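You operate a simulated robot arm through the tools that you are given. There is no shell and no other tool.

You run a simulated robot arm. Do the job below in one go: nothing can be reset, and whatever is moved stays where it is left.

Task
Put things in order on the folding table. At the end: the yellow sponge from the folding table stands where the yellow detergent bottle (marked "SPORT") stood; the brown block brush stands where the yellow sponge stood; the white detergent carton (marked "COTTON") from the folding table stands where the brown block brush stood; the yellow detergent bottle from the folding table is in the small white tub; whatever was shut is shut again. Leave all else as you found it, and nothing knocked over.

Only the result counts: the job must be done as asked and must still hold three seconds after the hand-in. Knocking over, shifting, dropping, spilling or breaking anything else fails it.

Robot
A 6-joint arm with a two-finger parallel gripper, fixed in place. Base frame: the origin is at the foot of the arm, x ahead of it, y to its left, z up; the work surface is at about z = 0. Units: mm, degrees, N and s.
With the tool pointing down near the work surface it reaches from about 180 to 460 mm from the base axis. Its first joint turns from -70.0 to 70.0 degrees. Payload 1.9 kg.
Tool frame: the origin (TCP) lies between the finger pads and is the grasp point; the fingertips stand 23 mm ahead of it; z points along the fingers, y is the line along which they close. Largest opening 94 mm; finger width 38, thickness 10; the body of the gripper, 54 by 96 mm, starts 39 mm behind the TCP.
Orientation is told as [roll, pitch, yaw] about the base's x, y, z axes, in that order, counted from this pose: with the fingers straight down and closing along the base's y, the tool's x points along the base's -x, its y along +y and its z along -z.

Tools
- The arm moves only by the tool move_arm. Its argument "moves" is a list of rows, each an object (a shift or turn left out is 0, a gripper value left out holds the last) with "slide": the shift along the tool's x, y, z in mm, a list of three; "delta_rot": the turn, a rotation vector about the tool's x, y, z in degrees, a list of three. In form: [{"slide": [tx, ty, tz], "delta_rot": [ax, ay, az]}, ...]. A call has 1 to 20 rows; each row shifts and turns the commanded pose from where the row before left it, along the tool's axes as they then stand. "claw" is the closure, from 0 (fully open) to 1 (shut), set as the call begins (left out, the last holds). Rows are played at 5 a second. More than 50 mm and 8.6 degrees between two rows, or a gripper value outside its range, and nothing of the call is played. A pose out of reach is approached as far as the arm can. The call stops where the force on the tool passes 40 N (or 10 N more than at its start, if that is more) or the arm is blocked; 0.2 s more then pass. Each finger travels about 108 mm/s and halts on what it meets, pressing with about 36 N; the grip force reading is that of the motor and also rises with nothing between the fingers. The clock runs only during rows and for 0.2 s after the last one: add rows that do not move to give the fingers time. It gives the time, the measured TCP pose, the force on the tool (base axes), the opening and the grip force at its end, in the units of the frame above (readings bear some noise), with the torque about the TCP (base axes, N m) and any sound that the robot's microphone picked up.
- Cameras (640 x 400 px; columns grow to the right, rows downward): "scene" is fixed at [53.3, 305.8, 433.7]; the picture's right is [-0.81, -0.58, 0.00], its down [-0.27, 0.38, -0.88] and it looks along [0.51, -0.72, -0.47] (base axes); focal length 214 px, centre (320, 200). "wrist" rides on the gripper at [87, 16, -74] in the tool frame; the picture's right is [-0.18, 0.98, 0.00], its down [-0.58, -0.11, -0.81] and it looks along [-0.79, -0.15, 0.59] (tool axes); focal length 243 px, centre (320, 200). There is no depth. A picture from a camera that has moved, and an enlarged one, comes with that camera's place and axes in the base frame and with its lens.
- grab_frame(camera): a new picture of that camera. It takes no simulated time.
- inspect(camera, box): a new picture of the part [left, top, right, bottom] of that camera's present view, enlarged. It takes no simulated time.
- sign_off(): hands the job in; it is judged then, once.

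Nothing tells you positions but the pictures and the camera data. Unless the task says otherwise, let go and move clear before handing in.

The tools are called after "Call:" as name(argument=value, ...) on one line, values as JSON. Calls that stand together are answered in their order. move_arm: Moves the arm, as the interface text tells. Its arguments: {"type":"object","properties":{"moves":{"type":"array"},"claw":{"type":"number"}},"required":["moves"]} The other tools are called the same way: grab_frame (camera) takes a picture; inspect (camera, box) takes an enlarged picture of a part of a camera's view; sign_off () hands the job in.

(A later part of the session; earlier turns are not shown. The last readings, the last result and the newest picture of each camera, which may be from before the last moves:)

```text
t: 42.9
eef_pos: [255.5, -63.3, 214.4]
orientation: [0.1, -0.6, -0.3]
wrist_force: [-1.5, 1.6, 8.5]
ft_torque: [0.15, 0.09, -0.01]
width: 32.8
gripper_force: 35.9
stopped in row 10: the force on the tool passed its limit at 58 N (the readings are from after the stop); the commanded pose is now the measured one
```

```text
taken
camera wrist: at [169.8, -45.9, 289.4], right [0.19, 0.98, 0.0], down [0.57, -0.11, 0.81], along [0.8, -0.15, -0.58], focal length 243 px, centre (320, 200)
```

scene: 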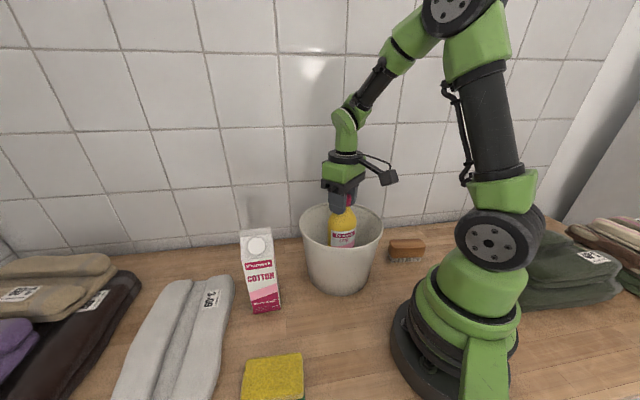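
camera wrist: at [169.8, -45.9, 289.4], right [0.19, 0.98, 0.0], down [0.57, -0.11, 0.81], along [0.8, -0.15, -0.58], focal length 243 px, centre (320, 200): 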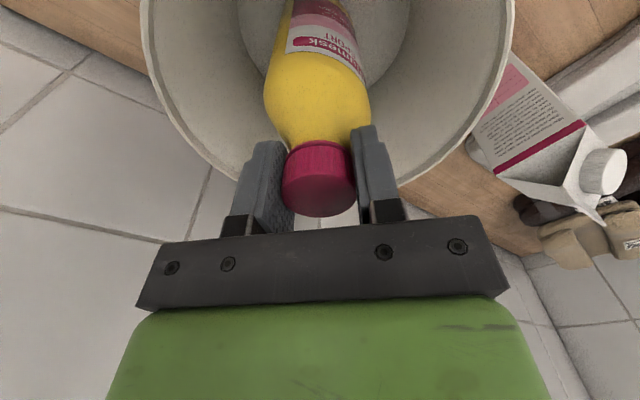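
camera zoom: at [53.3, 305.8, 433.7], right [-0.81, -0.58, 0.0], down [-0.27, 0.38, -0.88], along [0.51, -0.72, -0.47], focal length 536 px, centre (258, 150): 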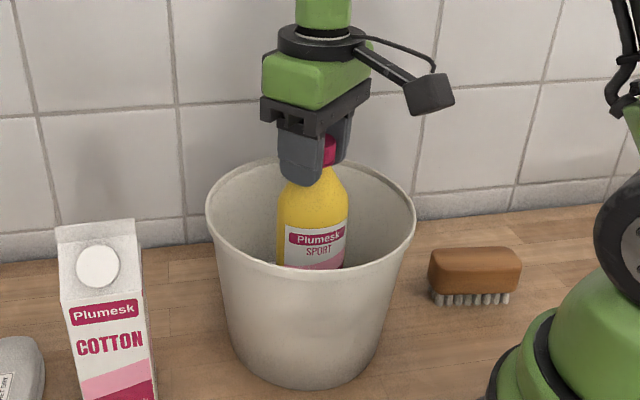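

The bottle stands upright on the tub floor. I ease the pressure by about a millimetre, level the tool and then release.

Call:
move_arm(moves=[{"slide": [0, 0, -1.2], "delta_rot": [-0.1, 0.6, 0]}, {"slide": [0, 0, 0]}, {"slide": [0, 0, 0]}])

```text
t: 43.7
eef_pos: [255.3, -62.7, 215.2]
orientation: [0.1, 0.1, -0.3]
wrist_force: [0.2, -0.2, -3.0]
ft_torque: [0.01, -0.04, 0.0]
width: 32.9
gripper_force: 35.8
```

Call:
move_arm(moves=[{"slide": [0, 0, 0.6]}, {"slide": [0, 0, 0]}, {"slide": [0, 0, 0]}])

```text
t: 44.5
eef_pos: [255.1, -62.3, 216.0]
orientation: [0.1, 0.1, -0.3]
wrist_force: [-0.5, -0.8, -2.7]
ft_torque: [-0.01, 0.0, 0.02]
width: 32.5
gripper_force: 36.3
```

Call:
move_arm(moves=[{"slide": [0, 0, 0.8]}, {"slide": [0, 0, 0]}, {"slide": [0, 0, 0]}])

```text
t: 45.3
eef_pos: [255.4, -61.2, 214.9]
orientation: [0.2, -0.2, -0.3]
wrist_force: [-8.5, 0.1, 33.0]
ft_torque: [0.14, 0.64, 0.05]
width: 32.8
gripper_force: 35.9
```

Call:
move_arm(moves=[{"slide": [0, 0, -0.5]}, {"slide": [0, 0, 0]}])

Call:
move_arm(moves=[{"slide": [0, 0, 0]}, {"slide": [0, 0, 0]}, {"slide": [0, 0, 0]}, {"slide": [0, 0, 0]}, {"slide": [0, 0, 0]}], claw=0.2)

Call:
grab_frame(camera="wrist")

Call:
inspect(camera="scene", box=[290, 140, 400, 300])

```text
t: 45.9
eef_pos: [254.8, -62.1, 215.5]
orientation: [0.1, -0.1, -0.3]
wrist_force: [-5.0, -0.5, 36.5]
ft_torque: [0.16, 0.16, 0.03]
width: 32.6
gripper_force: 35.8
```

```text
t: 47.1
eef_pos: [255.9, -62.8, 213.9]
orientation: [0.1, 0.0, -0.3]
wrist_force: [-0.2, -0.5, -0.8]
ft_torque: [-0.03, -0.01, 0.0]
width: 75.1
gripper_force: 0.1
```

```text
taken
camera wrist: at [170.1, -45.4, 290.0], right [0.19, 0.98, 0.0], down [0.58, -0.11, 0.81], along [0.79, -0.15, -0.59], focal length 243 px, centre (320, 200)
```

wrist: 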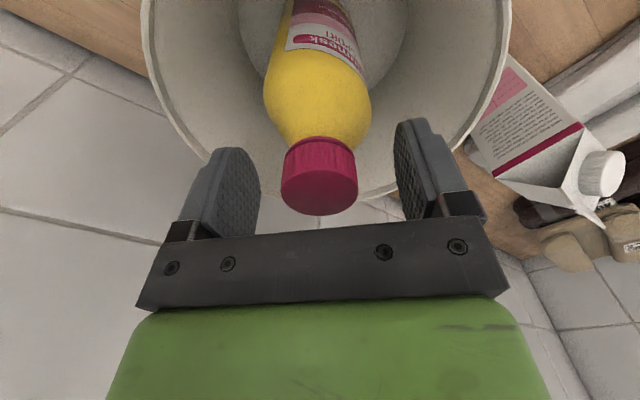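

```text
2.50 times, centred on (345, 220) of scene
camera zoom: at [53.3, 305.8, 433.7], right [-0.81, -0.58, 0.0], down [-0.27, 0.38, -0.88], along [0.51, -0.72, -0.47], focal length 536 px, centre (258, 150)
```

zoom: 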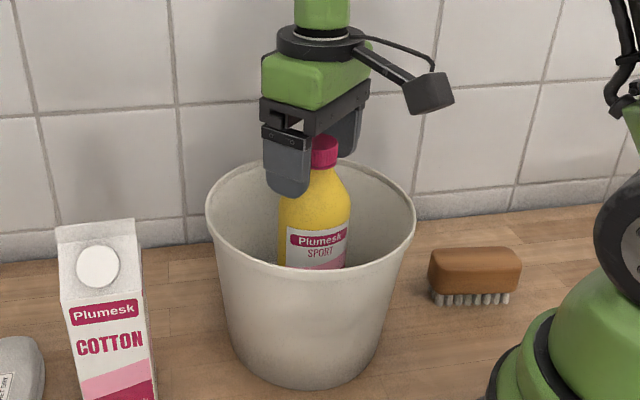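

The bottle stands upright in the tub. I rise clear and go to above the sponge at (214,212), turning to yaw ≈42°.

Call:
move_arm(moves=[{"slide": [0, 0, -15]}, {"slide": [0, 0, -20]}, {"slide": [0, 0, -25]}, {"slide": [0, 0, -26]}, {"slide": [6, 39.1, 0]}, {"slide": [6, 39.1, 0]}, {"slide": [6, 39.1, 0]}, {"slide": [6, 39.1, 0]}, {"slide": [6, 39.1, 0]}, {"slide": [6, 39.1, 0]}, {"slide": [6, 39.1, 0]}, {"slide": [0, 0, 15], "delta_rot": [0, 0, -7]}, {"slide": [0, 0, 15], "delta_rot": [0, 0, -7]}, {"slide": [0, 0, 15], "delta_rot": [0, 0, -7]}, {"slide": [0, 0, 15], "delta_rot": [0, 0, -7]}, {"slide": [0, 0, 15], "delta_rot": [0, 0, -7]}, {"slide": [0, 0, 15], "delta_rot": [0, 0, -7]}, {"slide": [0, 0, 20]}, {"slide": [0, 0, 0]}, {"slide": [0, 0, 0]}], claw=0)

Call:
grab_frame(camera="wrist")

Call:
grab_frame(camera="scene")

```text
t: 51.3
eef_pos: [216.2, 212.0, 192.8]
orientation: [0.0, 0.0, 41.7]
wrist_force: [-0.5, 0.2, -0.7]
ft_torque: [0.01, -0.02, -0.01]
width: 93.7
gripper_force: 0.1
```

```text
taken
camera wrist: at [142.9, 166.6, 268.4], right [-0.52, 0.86, 0.0], down [0.51, 0.3, 0.81], along [0.69, 0.42, -0.59], focal length 243 px, centre (320, 200)
```

wrist: 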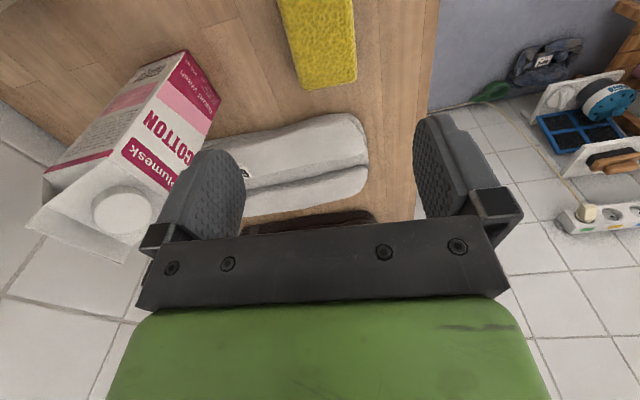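

```text
taken
```

scene: 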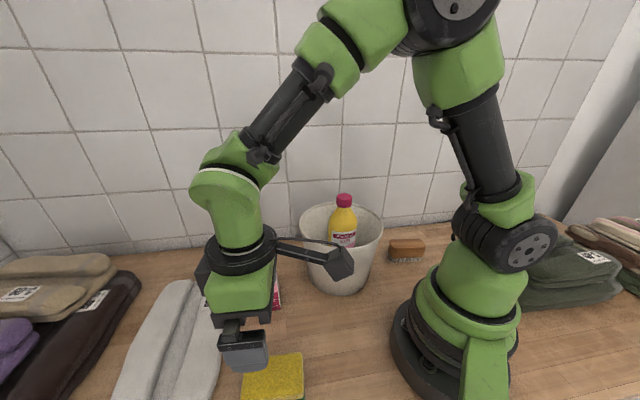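

The sponge lies where computed. I shift a few millimetres and descend with open fingers on both its long sides.

Call:
move_arm(moves=[{"slide": [3, 2.5, 15]}, {"slide": [0, 0, 20]}, {"slide": [0, 0, 20]}, {"slide": [0, 0, 20]}, {"slide": [0, 0, 20]}, {"slide": [0, 0, 20]}, {"slide": [0, 0, 20]}, {"slide": [0, 0, 15]}, {"slide": [0, 0, 0]}, {"slide": [0, 0, 0]}])

Call:
grab_frame(camera="wrist")

Call:
grab_frame(camera="scene")

```text
t: 53.5
eef_pos: [211.4, 211.2, 40.3]
orientation: [0.1, 0.1, 41.7]
wrist_force: [0.1, 0.0, -0.2]
ft_torque: [-0.02, 0.0, 0.01]
width: 94.0
gripper_force: 0.1
```

```text
taken
camera wrist: at [136.4, 165.3, 116.4], right [-0.52, 0.86, 0.0], down [0.51, 0.3, 0.81], along [0.69, 0.42, -0.59], focal length 243 px, centre (320, 200)
```

wrist: 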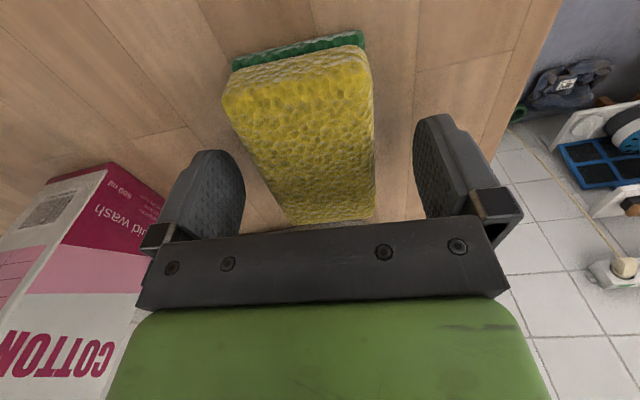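

```text
taken
```

scene: 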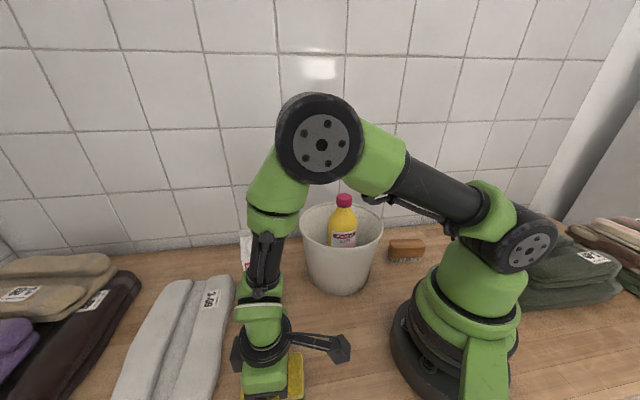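

Fingers straddle the sponge. I centre, descend the last 13 mm and close.

Call:
move_arm(moves=[{"slide": [-2.5, -1.5, 0]}, {"slide": [0, 0, 6]}, {"slide": [0, 0, 4]}, {"slide": [0, 0, 3]}, {"slide": [0, 0, 0]}, {"slide": [0, 0, 0]}])

Call:
move_arm(moves=[{"slide": [0, 0, 0]}, {"slide": [0, 0, 0]}, {"slide": [0, 0, 0]}, {"slide": [0, 0, 0]}], claw=1)

Call:
grab_frame(camera="wrist")

```text
t: 54.9
eef_pos: [214.3, 210.6, 27.2]
orientation: [0.1, 0.0, 41.7]
wrist_force: [-0.5, 1.0, -0.2]
ft_torque: [0.02, -0.02, 0.01]
width: 94.1
gripper_force: 0.0
```

```text
t: 55.9
eef_pos: [213.6, 210.4, 27.6]
orientation: [0.2, 0.0, 41.6]
wrist_force: [0.8, -0.3, 1.4]
ft_torque: [-0.02, 0.02, 0.06]
width: 57.3
gripper_force: 35.8
```

```text
taken
camera wrist: at [139.9, 165.2, 103.6], right [-0.52, 0.86, 0.0], down [0.51, 0.3, 0.81], along [0.69, 0.42, -0.59], focal length 243 px, centre (320, 200)
```

wrist: 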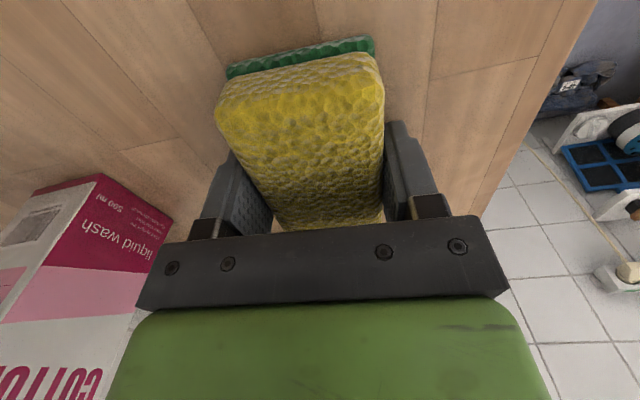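

The sponge is held (57 mm). I lift it straight up to z≈245 and turn to yaw -10° before carrying it over.

Call:
move_arm(moves=[{"slide": [0, 0, -10]}, {"slide": [0, 0, -20]}, {"slide": [0, 0, -26]}, {"slide": [0, 0, -27]}, {"slide": [0, 0, -27]}, {"slide": [0, 0, -27]}, {"slide": [0, 0, -27]}, {"slide": [0, 0, -27]}, {"slide": [0, 0, -26]}, {"delta_rot": [0, 0, 7.4]}, {"delta_rot": [0, 0, 7.4]}, {"delta_rot": [0, 0, 7.4]}, {"delta_rot": [0, 0, 7.4]}, {"delta_rot": [0, 0, 7.4]}, {"delta_rot": [0, 0, 7.4]}, {"delta_rot": [0, 0, 7.4]}, {"slide": [0, 0, 0]}])

Call:
grab_frame(camera="wrist")

Call:
grab_frame(camera="scene")

```text
t: 59.5
eef_pos: [214.6, 211.6, 244.4]
orientation: [0.1, 0.0, -10.2]
wrist_force: [-0.3, -0.6, -1.3]
ft_torque: [-0.02, 0.01, 0.0]
width: 57.2
gripper_force: 35.8
```

```text
taken
camera wrist: at [133.4, 242.6, 320.6], right [0.36, 0.93, 0.0], down [0.55, -0.21, 0.81], along [0.75, -0.29, -0.59], focal length 243 px, centre (320, 200)
```

wrist: 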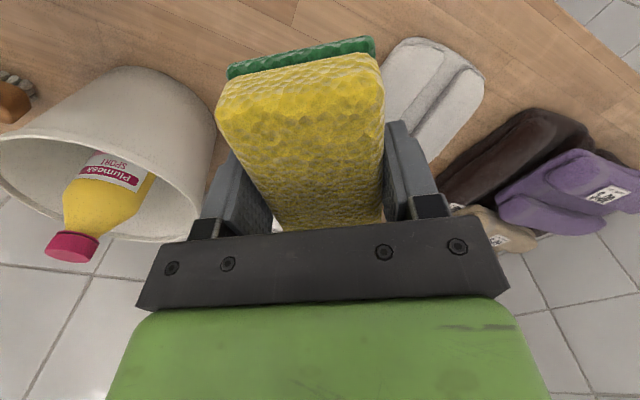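

```text
taken
```

scene: 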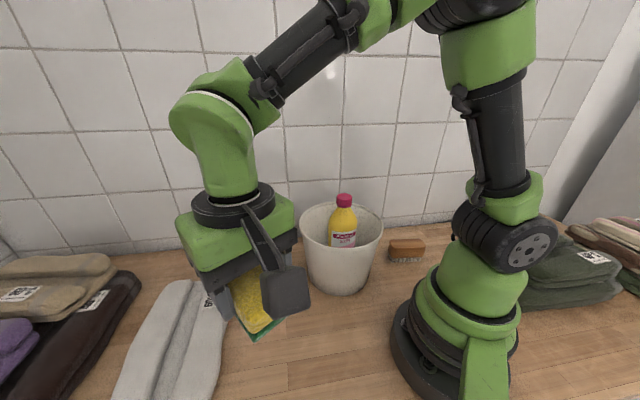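

Now I carry the sponge across toward the bottle's old place.

Call:
move_arm(moves=[{"slide": [-30.8, -21.6, 0]}, {"slide": [-30.8, -21.6, 0]}, {"slide": [-30.8, -21.6, 0]}, {"slide": [-30.8, -21.6, 0]}, {"slide": [-30.8, -21.6, 0]}, {"slide": [-30.8, -21.6, 0]}, {"slide": [-30.8, -21.6, 0]}, {"slide": [-24, -21.6, 0]}, {"slide": [0, 0, 0]}, {"slide": [0, 0, 0]}])

Call:
grab_frame(camera="wrist")

Call:
grab_frame(camera="scene")

```text
t: 61.7
eef_pos: [422.8, -2.8, 242.0]
orientation: [0.1, 0.1, -10.2]
wrist_force: [-0.2, -0.5, -0.5]
ft_torque: [-0.02, 0.02, 0.01]
width: 57.0
gripper_force: 35.6
```

```text
taken
camera wrist: at [340.5, 28.2, 318.3], right [0.35, 0.94, 0.0], down [0.55, -0.21, 0.81], along [0.75, -0.28, -0.59], focal length 243 px, centre (320, 200)
```

wrist: 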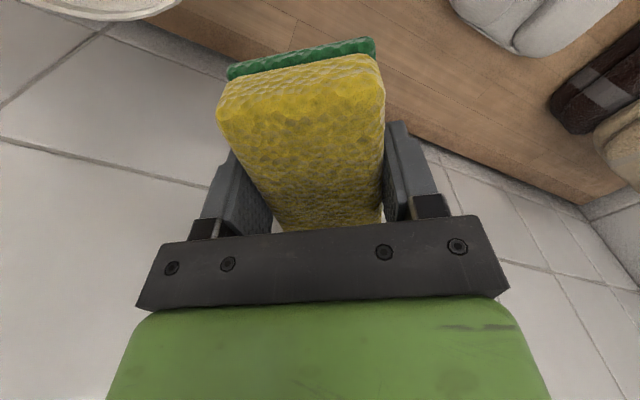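

```text
taken
```

scene: 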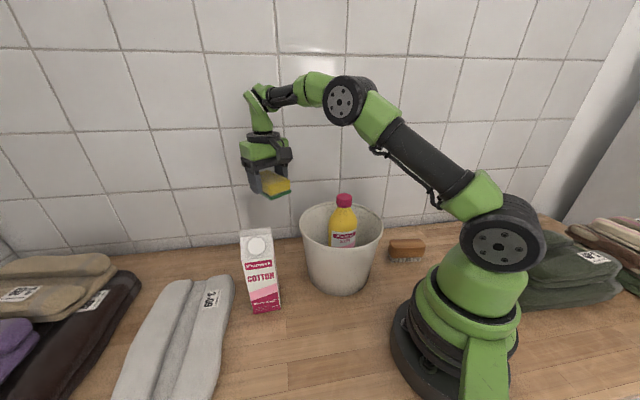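

I align over (426.5,-2) with yaw about -13° so the wrist camera passes midway between carton and tub, and descend partway.

Call:
move_arm(moves=[{"slide": [-3, 1.5, 0], "delta_rot": [0, 0, 2.8]}, {"slide": [0, 0, 20]}, {"slide": [0, 0, 20]}, {"slide": [0, 0, 20]}, {"slide": [0, 0, 20]}, {"slide": [0, 0, 20]}, {"slide": [0, 0, 0]}, {"slide": [0, 0, 0]}])

Call:
inspect(camera="scene", box=[200, 110, 400, 310])

Call:
grab_frame(camera="wrist")

```text
t: 63.5
eef_pos: [421.7, 0.5, 143.5]
orientation: [0.1, 0.2, -13.0]
wrist_force: [0.0, 0.5, -1.1]
ft_torque: [0.02, -0.05, -0.02]
width: 57.0
gripper_force: 36.0
```

```text
2.00 times, centred on (300, 210) of scene
camera zoom: at [53.3, 305.8, 433.7], right [-0.81, -0.58, 0.0], down [-0.27, 0.38, -0.88], along [0.51, -0.72, -0.47], focal length 429 px, centre (360, 180)
```

zoom: 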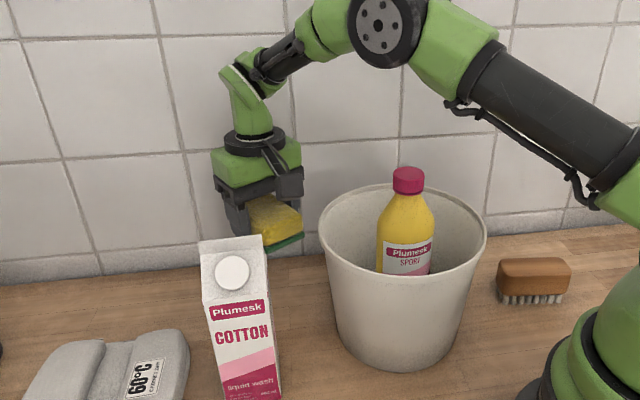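

```text
taken
camera wrist: at [342.3, 35.6, 220.2], right [0.4, 0.92, 0.0], down [0.54, -0.24, 0.81], along [0.74, -0.32, -0.59], focal length 243 px, centre (320, 200)
```

wrist: 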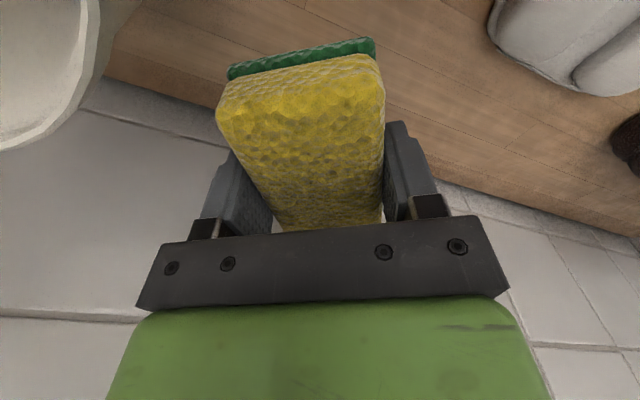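

Call:
move_arm(moves=[{"slide": [-4, -1.6, 10]}, {"slide": [0, 0, 18]}, {"slide": [0, 0, 18]}, {"slide": [0, 0, 18]}, {"slide": [0, 0, 18]}, {"slide": [0, 0, 18]}, {"slide": [0, 0, 6]}, {"slide": [0, 0, 0]}, {"slide": [0, 0, 0]}])

Call:
grab_frame(camera="wrist")

Call:
inspect(camera="scene", box=[200, 110, 400, 310])

```text
t: 65.5
eef_pos: [424.2, -0.5, 38.3]
orientation: [0.2, 0.0, -12.8]
wrist_force: [0.0, -1.1, 0.9]
ft_torque: [0.03, -0.04, -0.01]
width: 57.0
gripper_force: 36.0
```

```text
taken
camera wrist: at [345.5, 35.2, 114.8], right [0.4, 0.92, 0.0], down [0.54, -0.24, 0.81], along [0.74, -0.32, -0.59], focal length 243 px, centre (320, 200)
```

wrist: 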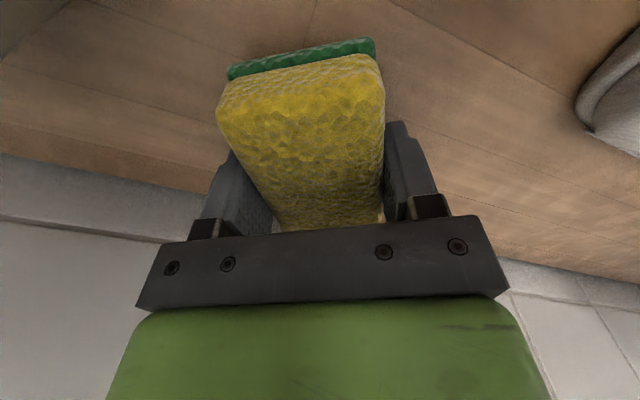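

```text
2.00 times, centred on (300, 210) of scene
camera zoom: at [53.3, 305.8, 433.7], right [-0.81, -0.58, 0.0], down [-0.27, 0.38, -0.88], along [0.51, -0.72, -0.47], focal length 429 px, centre (360, 180)
```

zoom: 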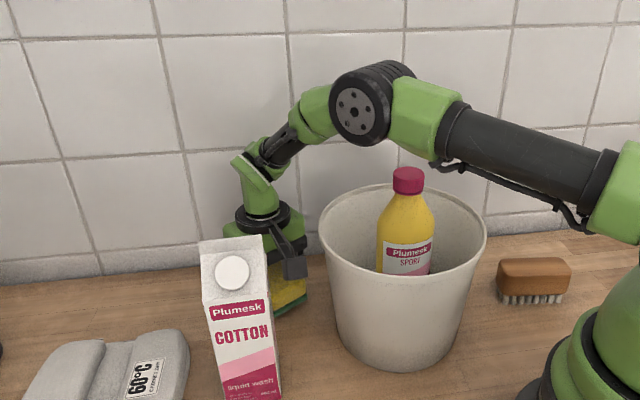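

Call:
move_arm(moves=[{"slide": [-0.8, -1.4, 0]}, {"slide": [0, 0, 5]}, {"slide": [0, 0, 4]}, {"slide": [0, 0, 1]}, {"slide": [0, 0, 0]}, {"slide": [0, 0, 0]}])

```text
t: 66.9
eef_pos: [425.8, -2.9, 27.9]
orientation: [0.1, 0.1, -13.0]
wrist_force: [-0.8, 0.1, 0.0]
ft_torque: [0.01, 0.0, 0.04]
width: 57.0
gripper_force: 35.4
```

Call:
move_arm(moves=[{"slide": [0, 0, 0.7]}, {"slide": [0, 0, 0]}, {"slide": [0, 0, 0]}])

Call:
grab_frame(camera="wrist")

```text
t: 67.7
eef_pos: [426.1, -3.2, 27.4]
orientation: [0.1, 0.1, -13.0]
wrist_force: [1.0, -0.3, -0.1]
ft_torque: [-0.01, 0.0, 0.01]
width: 57.0
gripper_force: 36.3
```

```text
taken
camera wrist: at [346.6, 32.3, 104.0], right [0.4, 0.92, 0.0], down [0.54, -0.24, 0.81], along [0.74, -0.32, -0.59], focal length 243 px, centre (320, 200)
```

wrist: 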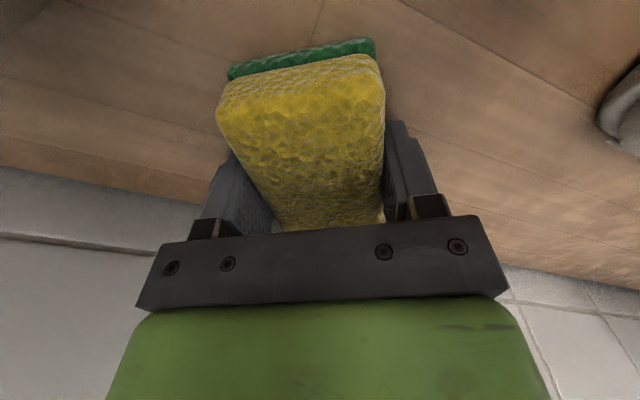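

The sponge rests at table height on the bottle's old place. I release and rise straight up.

Call:
move_arm(moves=[{"slide": [0, 0, 0]}, {"slide": [0, 0, 0]}, {"slide": [0, 0, 0]}, {"slide": [0, 0, 0]}], claw=0.05)

Call:
move_arm(moves=[{"slide": [0, 0, -5]}, {"slide": [0, 0, -10]}, {"slide": [0, 0, -18]}, {"slide": [0, 0, -20]}, {"slide": [0, 0, -20]}, {"slide": [0, 0, -20]}, {"slide": [0, 0, -20]}, {"slide": [0, 0, -20]}, {"slide": [0, 0, -20]}, {"slide": [0, 0, -20]}, {"slide": [0, 0, -20]}, {"slide": [0, 0, -20]}, {"slide": [0, 0, 0]}])

Call:
grab_frame(camera="wrist")

Call:
grab_frame(camera="scene")

```text
t: 68.7
eef_pos: [426.0, -3.1, 28.6]
orientation: [0.1, 0.1, -12.9]
wrist_force: [-0.2, -0.6, 0.2]
ft_torque: [-0.01, -0.01, 0.0]
width: 89.4
gripper_force: 0.1
```

```text
t: 71.5
eef_pos: [427.5, -5.0, 238.4]
orientation: [0.1, 0.1, -12.9]
wrist_force: [0.0, 0.4, -0.4]
ft_torque: [0.01, -0.03, -0.01]
width: 89.5
gripper_force: 0.1
```

```text
taken
camera wrist: at [347.4, 29.0, 315.6], right [0.4, 0.92, 0.0], down [0.54, -0.24, 0.81], along [0.74, -0.32, -0.59], focal length 243 px, centre (320, 200)
```

wrist: 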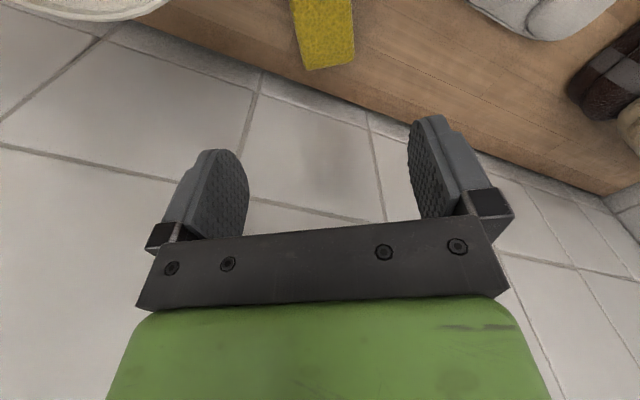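

```text
taken
```

scene: 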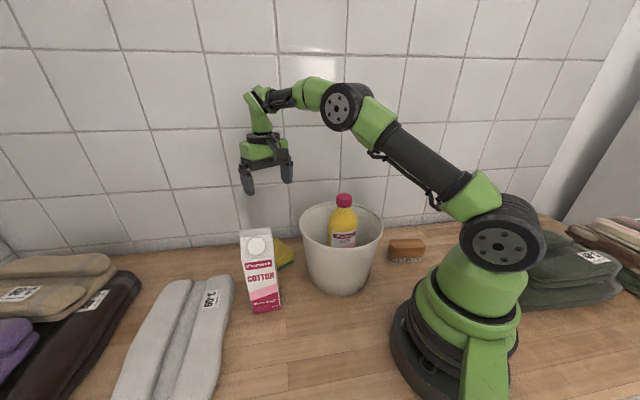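

The sponge lies flat on the bottle's old place. Next is the brush: I fly over at z≈300 to (131,-214) and turn to yaw ≈38°.

Call:
move_arm(moves=[{"slide": [24.2, -27.1, -6]}, {"slide": [24.2, -27.1, -6]}, {"slide": [24.2, -27.1, -6]}, {"slide": [24.2, -27.1, -6]}, {"slide": [24.2, -27.1, -6]}, {"slide": [24.2, -27.1, -6]}, {"slide": [24.2, -27.1, -6]}, {"slide": [24.2, -27.1, -6]}, {"slide": [24.2, -27.1, -6]}, {"slide": [24.2, -27.1, -6]}, {"slide": [0, 0, 0]}, {"delta_rot": [0, 0, -7.3]}, {"delta_rot": [0, 0, -7.3]}, {"delta_rot": [0, 0, -7.3]}, {"delta_rot": [0, 0, -7.3]}, {"delta_rot": [0, 0, -7.3]}, {"delta_rot": [0, 0, -7.3]}, {"delta_rot": [0, 0, -7.3]}, {"slide": [0, 0, 0]}], claw=0)

Call:
grab_frame(camera="wrist")

Call:
grab_frame(camera="scene")

```text
t: 75.5
eef_pos: [131.3, -214.4, 300.3]
orientation: [0.1, 0.0, 38.3]
wrist_force: [-0.2, -0.2, 0.0]
ft_torque: [-0.02, 0.01, -0.02]
width: 94.0
gripper_force: 0.0
```

```text
taken
camera wrist: at [54.3, -254.4, 376.1], right [-0.46, 0.89, 0.0], down [0.52, 0.27, 0.81], along [0.71, 0.38, -0.59], focal length 243 px, centre (320, 200)
```

wrist: 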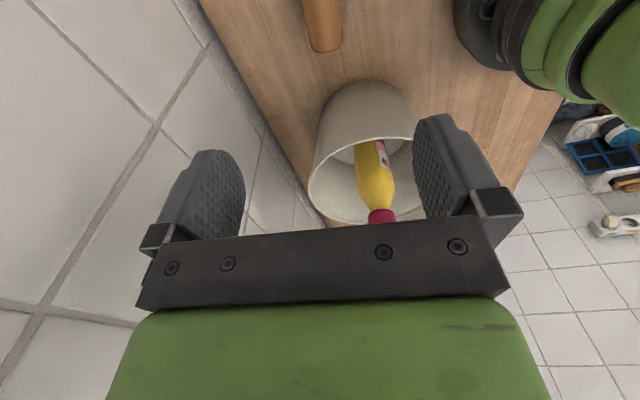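

```text
taken
```

scene: 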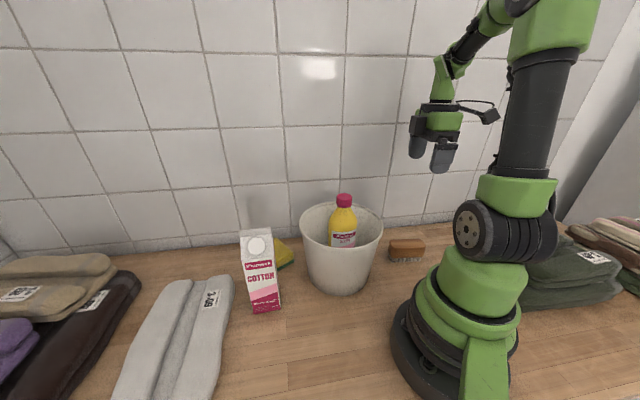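

The orientation is reachable. I descend to z≈110 to see the brush fully between the open fingers.

Call:
move_arm(moves=[{"slide": [0, 0, 25]}, {"slide": [0, 0, 25]}, {"slide": [0, 0, 25]}, {"slide": [0, 0, 25]}, {"slide": [0, 0, 25]}, {"slide": [0, 0, 25]}, {"slide": [0, 0, 25]}, {"slide": [0, 0, 15]}, {"slide": [0, 0, 0]}, {"slide": [0, 0, 0]}])

Call:
grab_frame(camera="wrist")

Call:
grab_frame(camera="scene")

```text
t: 77.7
eef_pos: [131.4, -213.8, 109.1]
orientation: [0.2, 0.0, 38.3]
wrist_force: [0.0, 0.7, 0.2]
ft_torque: [-0.01, 0.02, -0.01]
width: 94.0
gripper_force: 0.0
```

```text
taken
camera wrist: at [54.7, -253.6, 185.1], right [-0.46, 0.89, 0.0], down [0.53, 0.27, 0.81], along [0.71, 0.37, -0.59], focal length 243 px, centre (320, 200)
```

wrist: 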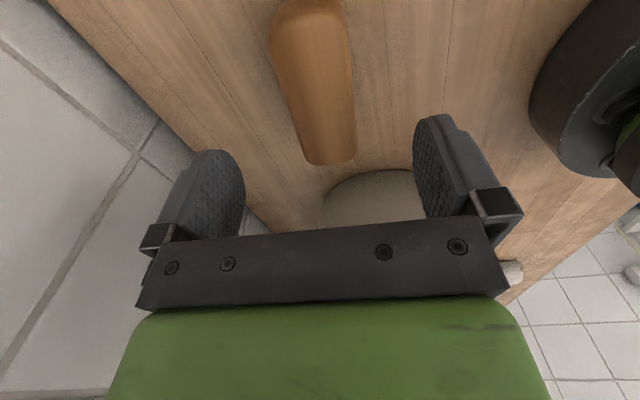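

```text
taken
```

scene: 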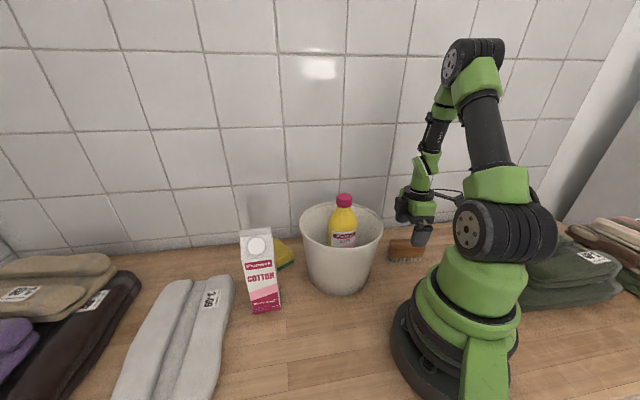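

The brush is centred between the fingers. I descend to z≈32 and close on its wooden body.

Call:
move_arm(moves=[{"slide": [1, 0, 20]}, {"slide": [0, 0, 20]}, {"slide": [0, 0, 20]}, {"slide": [0, 0, 10]}, {"slide": [0, 0, 7]}, {"slide": [0, 0, 0]}, {"slide": [0, 0, 0]}])

Call:
grab_frame(camera="wrist")

Call:
inspect(camera="scene", box=[360, 190, 470, 280])

```text
t: 79.3
eef_pos: [129.0, -214.5, 34.7]
orientation: [0.1, 0.1, 38.2]
wrist_force: [0.2, -0.2, -0.5]
ft_torque: [-0.02, 0.02, -0.02]
width: 94.0
gripper_force: 0.1
```

```text
taken
camera wrist: at [52.8, -255.3, 110.9], right [-0.46, 0.89, 0.0], down [0.53, 0.27, 0.81], along [0.71, 0.37, -0.59], focal length 243 px, centre (320, 200)
```

wrist: 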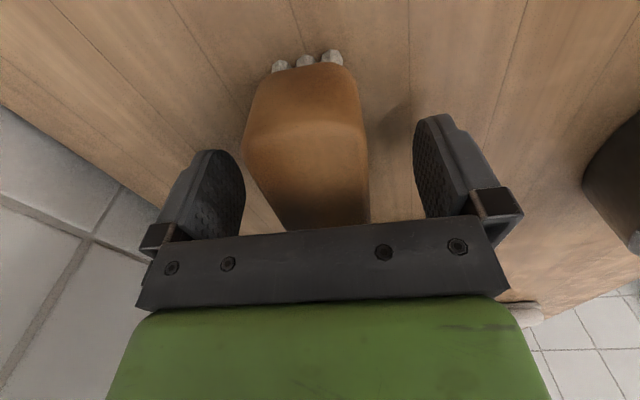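

```text
4.44 times, centred on (415, 235) of scene
camera zoom: at [53.3, 305.8, 433.7], right [-0.81, -0.58, 0.0], down [-0.27, 0.38, -0.88], along [0.51, -0.72, -0.47], focal length 953 px, centre (-102, 44)
```

zoom: 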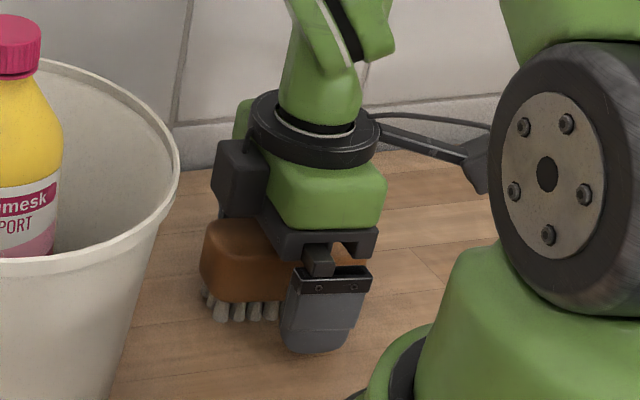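

Call:
move_arm(moves=[{"slide": [0, 0, 3]}, {"slide": [0, 0, 0]}])

Call:
move_arm(moves=[{"slide": [0, 0, 0]}, {"slide": [0, 0, 0]}, {"slide": [0, 0, 0]}, {"slide": [0, 0, 0]}, {"slide": [0, 0, 0]}], claw=1)

Call:
grab_frame(camera="wrist")

Call:
inspect(camera="scene", box=[360, 190, 470, 280])

```text
t: 79.9
eef_pos: [129.7, -214.5, 32.6]
orientation: [0.0, -0.1, 38.2]
wrist_force: [-0.2, 0.2, 0.4]
ft_torque: [-0.02, -0.02, 0.01]
width: 94.2
gripper_force: 0.2
```

```text
t: 81.1
eef_pos: [128.5, -214.4, 31.3]
orientation: [0.1, 0.0, 38.2]
wrist_force: [-0.7, -0.9, -0.1]
ft_torque: [0.01, 0.04, -0.01]
width: 39.7
gripper_force: 36.4
```

```text
taken
camera wrist: at [52.6, -255.1, 107.4], right [-0.46, 0.89, 0.0], down [0.53, 0.27, 0.81], along [0.71, 0.37, -0.59], focal length 243 px, centre (320, 200)
```

wrist: 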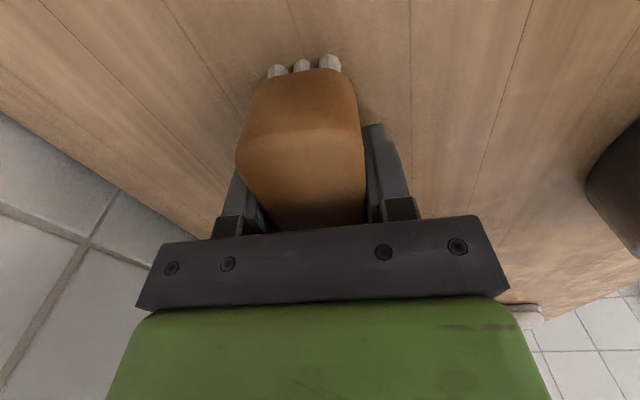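

```text
4.44 times, centred on (415, 235) of scene
camera zoom: at [53.3, 305.8, 433.7], right [-0.81, -0.58, 0.0], down [-0.27, 0.38, -0.88], along [0.51, -0.72, -0.47], focal length 953 px, centre (-102, 44)
```

zoom: 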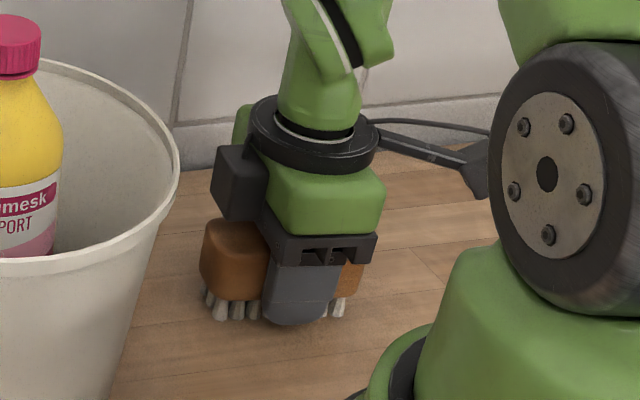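

The brush is held (39.7 mm). I lift it to z≈300 and carry it around over the tub side toward the sponge's old place.

Call:
move_arm(moves=[{"slide": [0, 0, -5]}, {"slide": [0, 0, -14]}, {"slide": [0, 0, -25]}, {"slide": [0, 0, -25]}, {"slide": [0, 0, -25]}, {"slide": [0, 0, -25]}, {"slide": [0, 0, -25]}, {"slide": [0, 0, -25]}, {"slide": [0, 0, -25]}, {"slide": [0, 0, -25]}, {"slide": [0, 0, -25]}, {"slide": [0, 0, -25]}, {"slide": [-38.9, 10.6, 0]}, {"slide": [-38.9, 10.6, 0]}, {"slide": [-38.9, 10.6, 0]}, {"slide": [-38.9, 10.6, 0]}, {"slide": [-38.9, 10.6, 0]}, {"slide": [-38.9, 10.6, 0]}, {"slide": [0, 0, 0]}])

Call:
grab_frame(camera="scene")

```text
t: 85.1
eef_pos: [274.2, -17.0, 298.3]
orientation: [0.1, 0.0, 38.1]
wrist_force: [-0.8, 0.5, -1.5]
ft_torque: [0.0, 0.02, -0.02]
width: 39.6
gripper_force: 36.5
```

```text
taken
```

scene: 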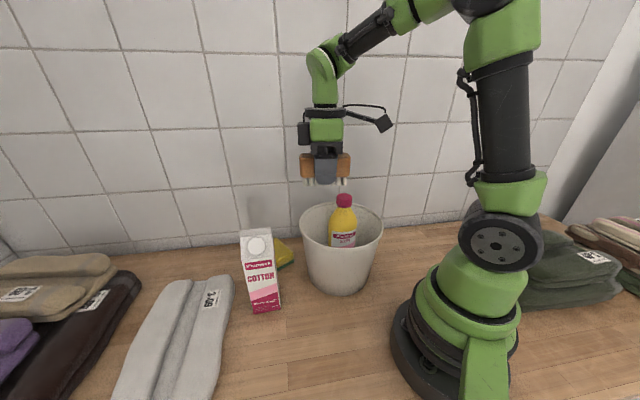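

Call:
move_arm(moves=[{"slide": [-15.8, 36, 0]}, {"slide": [-15.8, 36, 0]}, {"slide": [-15.8, 36, 0]}, {"slide": [-15.8, 36, 0]}, {"slide": [-15.8, 36, 0]}, {"slide": [-15.8, 36, 0]}, {"slide": [0, 0, 0], "delta_rot": [0, 0, -3.5]}, {"slide": [0, 0, 25]}, {"slide": [0, 0, 25]}, {"slide": [0, 0, 25]}, {"slide": [0, 0, 25]}, {"slide": [0, 0, 25]}, {"slide": [0, 0, 25]}, {"slide": [0, 0, 25]}, {"slide": [0, 0, 20]}, {"slide": [0, 0, 0]}, {"slide": [0, 0, 0]}])

Call:
grab_frame(camera="wrist")

Call:
grab_frame(camera="scene")

```text
t: 88.7
eef_pos: [216.8, 206.2, 106.6]
orientation: [0.2, 0.0, 41.6]
wrist_force: [0.1, 0.6, -2.2]
ft_torque: [0.01, -0.02, 0.0]
width: 39.6
gripper_force: 35.6
```

```text
taken
camera wrist: at [141.4, 161.6, 183.0], right [-0.52, 0.86, 0.0], down [0.51, 0.3, 0.81], along [0.69, 0.42, -0.59], focal length 243 px, centre (320, 200)
```

wrist: 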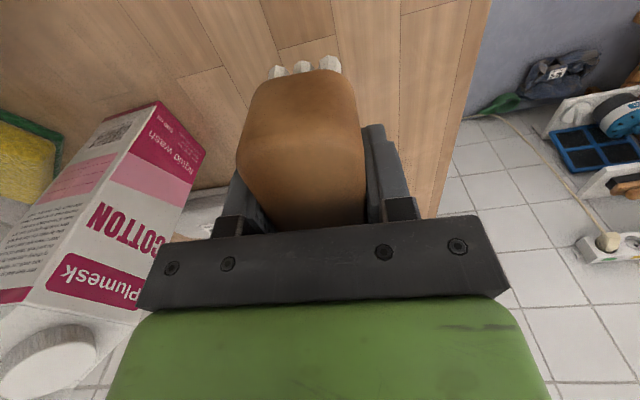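

```text
taken
```

scene: 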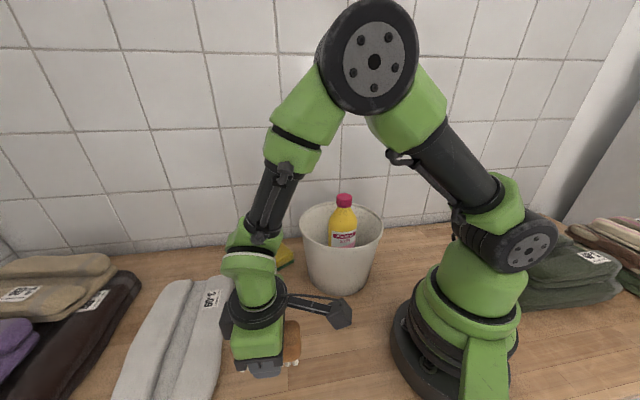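

Call:
move_arm(moves=[{"slide": [-1.2, 4.3, 10]}, {"slide": [0, 0, 20]}, {"slide": [0, 0, 20]}, {"slide": [0, 0, 15]}, {"slide": [0, 0, 5]}, {"slide": [0, 0, 0]}, {"slide": [0, 0, 0]}])

Call:
grab_frame(camera="wrist")

```text
t: 90.3
eef_pos: [213.5, 212.1, 36.6]
orientation: [0.1, 0.0, 41.7]
wrist_force: [-0.2, -0.1, -0.7]
ft_torque: [0.0, 0.0, 0.01]
width: 40.0
gripper_force: 36.5
```

```text
taken
camera wrist: at [139.3, 166.1, 111.2], right [-0.52, 0.86, 0.0], down [0.51, 0.3, 0.81], along [0.69, 0.42, -0.59], focal length 243 px, centre (320, 200)
```

wrist: 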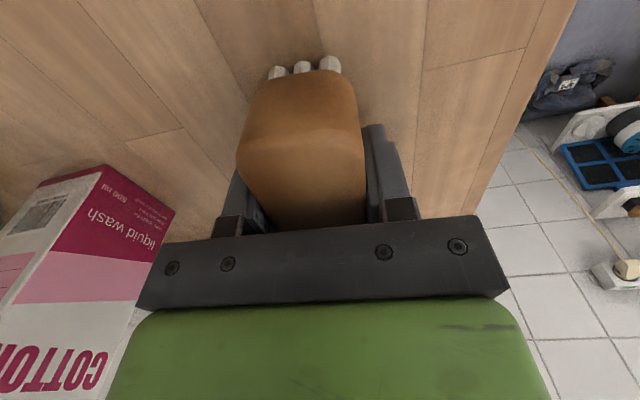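

Call:
move_arm(moves=[{"slide": [0, 0, 2]}, {"slide": [0, 0, 1]}, {"slide": [0, 0, 0]}, {"slide": [0, 0, 0]}])

Call:
grab_frame(camera="wrist")

```text
t: 91.3
eef_pos: [213.3, 211.3, 33.4]
orientation: [0.0, -0.1, 41.7]
wrist_force: [0.4, -0.4, -1.8]
ft_torque: [-0.02, -0.03, -0.02]
width: 39.4
gripper_force: 35.9
```

```text
taken
camera wrist: at [139.4, 166.3, 108.8], right [-0.52, 0.86, 0.0], down [0.51, 0.3, 0.81], along [0.69, 0.42, -0.59], focal length 243 px, centre (320, 200)
```

wrist: 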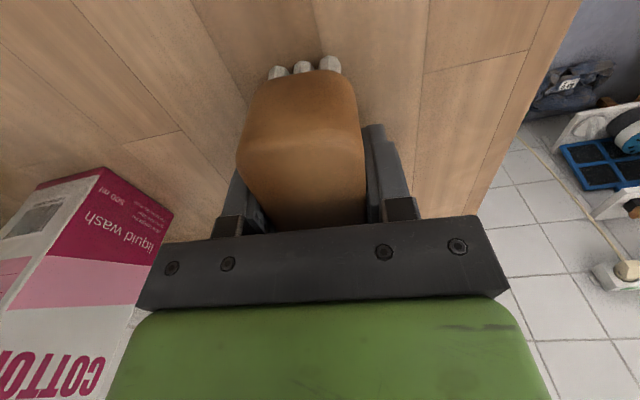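

Call:
move_arm(moves=[{"slide": [0, 0, 0.8]}, {"slide": [0, 0, 0]}, {"slide": [0, 0, 0]}])

Call:
move_arm(moves=[{"slide": [0, 0, 0.5]}, {"slide": [0, 0, 0]}, {"slide": [0, 0, 0]}])

```text
t: 92.1
eef_pos: [213.3, 212.4, 31.2]
orientation: [0.1, -0.1, 41.7]
wrist_force: [-0.1, 0.6, -1.3]
ft_torque: [-0.02, 0.02, 0.01]
width: 39.5
gripper_force: 36.1
```

```text
t: 92.9
eef_pos: [212.8, 209.8, 31.7]
orientation: [0.0, 0.0, 41.7]
wrist_force: [-0.7, 1.1, -1.6]
ft_torque: [0.0, 0.0, 0.0]
width: 39.7
gripper_force: 36.3
```

Call:
move_arm(moves=[{"slide": [0, 0, 0.5]}, {"slide": [0, 0, 0]}, {"slide": [0, 0, 0]}])

Call:
grab_frame(camera="wrist")

```text
t: 93.7
eef_pos: [213.4, 211.5, 30.5]
orientation: [0.1, -0.2, 41.6]
wrist_force: [0.9, -13.7, 34.0]
ft_torque: [-0.27, -0.06, -0.1]
width: 39.6
gripper_force: 36.4
```

```text
taken
camera wrist: at [138.9, 167.0, 107.0], right [-0.52, 0.86, 0.0], down [0.51, 0.3, 0.81], along [0.69, 0.42, -0.59], focal length 243 px, centre (320, 200)
```

wrist: 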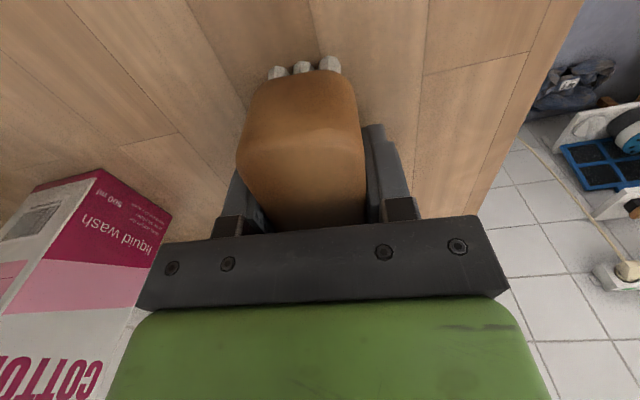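

The brush touches the table. I ease up by a hair, open, and rise.

Call:
move_arm(moves=[{"slide": [0, 0, -0.4]}, {"slide": [0, 0, 0]}])

Call:
move_arm(moves=[{"slide": [0, 0, 0]}, {"slide": [0, 0, 0]}, {"slide": [0, 0, 0]}, {"slide": [0, 0, 0]}], claw=0.05)

Call:
move_arm(moves=[{"slide": [0, 0, -5]}, {"slide": [0, 0, -10]}, {"slide": [0, 0, -20]}, {"slide": [0, 0, -25]}, {"slide": [0, 0, -25]}, {"slide": [0, 0, -25]}, {"slide": [0, 0, -25]}, {"slide": [0, 0, -25]}, {"slide": [0, 0, -25]}, {"slide": [0, 0, -25]}, {"slide": [0, 0, -25]}, {"slide": [0, 0, -25]}, {"slide": [0, 0, 0]}])

Call:
grab_frame(camera="scene")

Call:
grab_frame(camera="wrist")

```text
t: 94.3
eef_pos: [214.2, 212.0, 30.7]
orientation: [0.1, -0.2, 41.7]
wrist_force: [0.1, -13.2, 34.0]
ft_torque: [-0.15, -0.17, -0.11]
width: 39.8
gripper_force: 36.1
```

```text
t: 95.3
eef_pos: [213.3, 212.2, 30.2]
orientation: [0.1, 0.0, 41.7]
wrist_force: [-0.7, -0.1, -0.2]
ft_torque: [0.0, -0.04, 0.01]
width: 89.3
gripper_force: 0.0
```

```text
t: 98.1
eef_pos: [211.3, 211.3, 291.6]
orientation: [0.1, 0.0, 41.7]
wrist_force: [0.2, 0.2, -1.1]
ft_torque: [-0.03, -0.05, -0.02]
width: 89.0
gripper_force: 0.0
```

```text
taken
```

scene: 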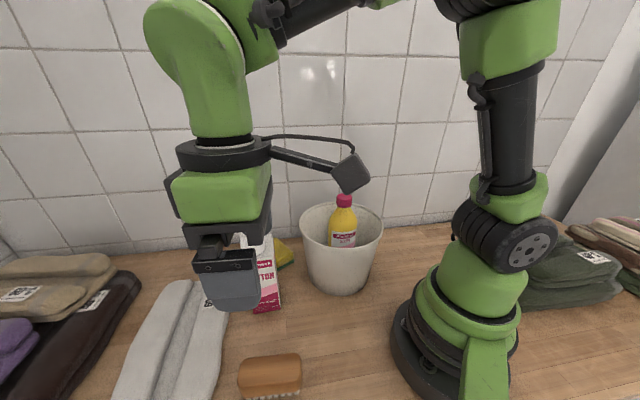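

```text
taken
camera wrist: at [137.4, 165.6, 367.2], right [-0.52, 0.86, 0.0], down [0.51, 0.3, 0.81], along [0.69, 0.42, -0.59], focal length 243 px, centre (320, 200)
```

wrist: 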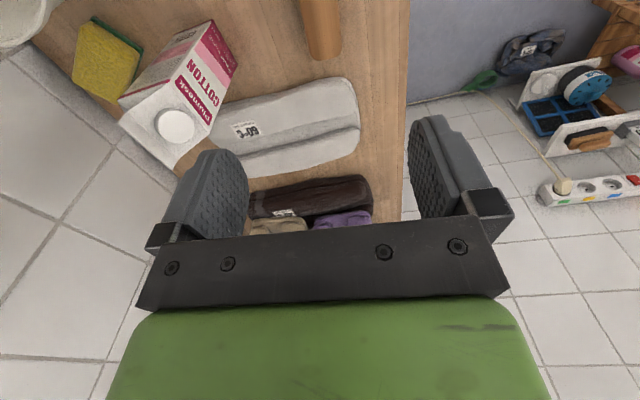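

The brush stands on the sponge's old place. Now the carton: I enlarge it in the present view to confirm its centre and gable.

Call:
inspect(camera="wrist", box=[60, 0, 260, 180])

Call:
inspect(camera="scene", box=[180, 330, 360, 400])

```text
2.22 times, centred on (160, 90) of wrist
camera zoom: at [137.4, 165.6, 367.2], right [-0.52, 0.86, 0.0], down [0.51, 0.3, 0.81], along [0.69, 0.42, -0.59], focal length 539 px, centre (676, 444)
```

zoom: 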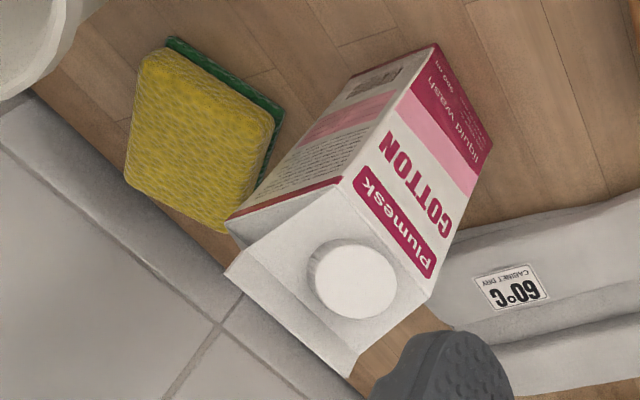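

```text
3.56 times, centred on (270, 365) of scene
camera zoom: at [53.3, 305.8, 433.7], right [-0.81, -0.58, 0.0], down [-0.27, 0.38, -0.88], along [0.51, -0.72, -0.47], focal length 763 px, centre (498, -387)
```

zoom: 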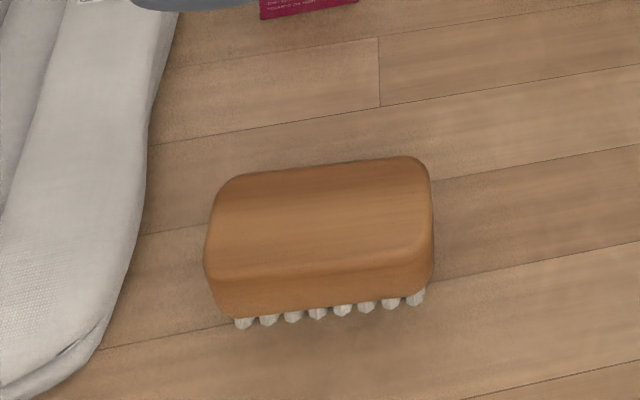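

Carton centre is about (344,109), faces at about 48.5°. I move over it at z≈290 and turn to yaw ≈-41.5° so the fingers close on its two sides parallel to the ridge ends.

Call:
move_arm(moves=[{"slide": [-5.9, -32.8, 0]}, {"slide": [-5.9, -32.8, 0]}, {"slide": [-5.9, -32.8, 0]}, {"slide": [-5.9, -32.8, 0]}, {"slide": [-5.9, -32.8, 0]}, {"delta_rot": [0, 0, 7.56]}, {"delta_rot": [0, 0, 7.56]}, {"delta_rot": [0, 0, 7.56]}, {"delta_rot": [0, 0, 7.56]}, {"delta_rot": [0, 0, 7.56]}, {"delta_rot": [0, 0, 7.56]}, {"delta_rot": [0, 0, 7.56]}, {"delta_rot": [0, 0, 7.56]}, {"delta_rot": [0, 0, 7.56]}, {"delta_rot": [0, 0, 7.56]}, {"delta_rot": [0, 0, 7.56]}, {"slide": [0, 0, 0]}, {"slide": [0, 0, 0]}], claw=0)

Call:
grab_frame(camera="wrist")

Call:
grab_frame(camera="scene")

```text
t: 101.9
eef_pos: [345.6, 108.9, 290.5]
orientation: [0.2, 0.1, -41.5]
wrist_force: [-0.3, -0.1, 0.4]
ft_torque: [0.0, -0.01, 0.02]
width: 93.9
gripper_force: 0.1
```

```text
taken
camera wrist: at [292.2, 178.2, 366.7], right [0.79, 0.61, 0.0], down [0.36, -0.47, 0.81], along [0.49, -0.64, -0.59], focal length 243 px, centre (320, 200)
```

wrist: 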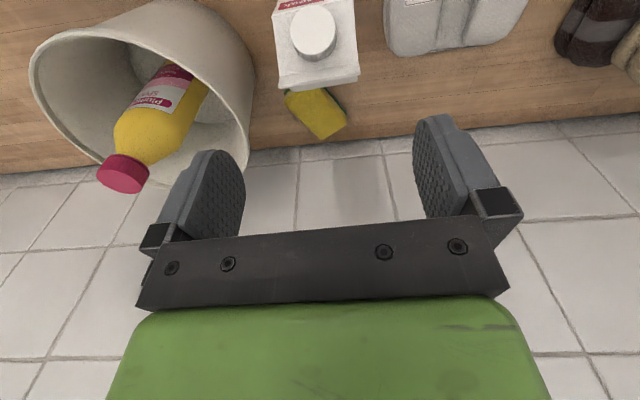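

```text
taken
```

scene: 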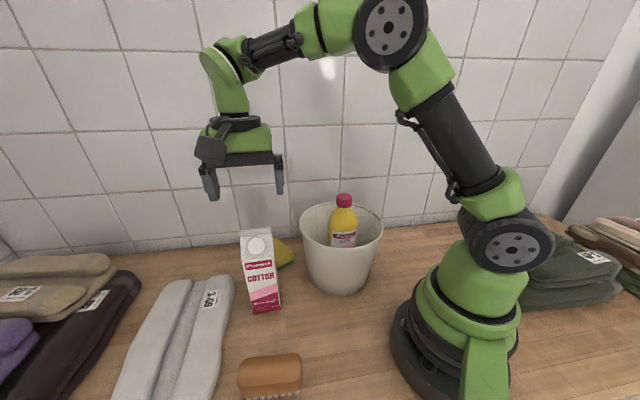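

Call:
inspect(camera="wrist", box=[230, 0, 430, 150])

```text
2.67 times, centred on (330, 75) of wrist
camera zoom: at [292.2, 178.2, 366.7], right [0.79, 0.61, 0.0], down [0.36, -0.47, 0.81], along [0.49, -0.64, -0.59], focal length 647 px, centre (293, 533)
```

zoom: 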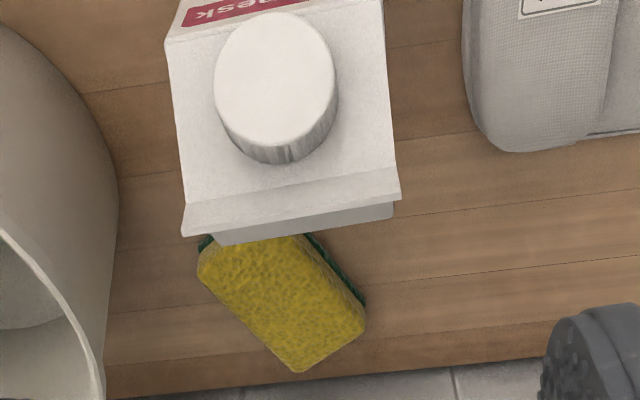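

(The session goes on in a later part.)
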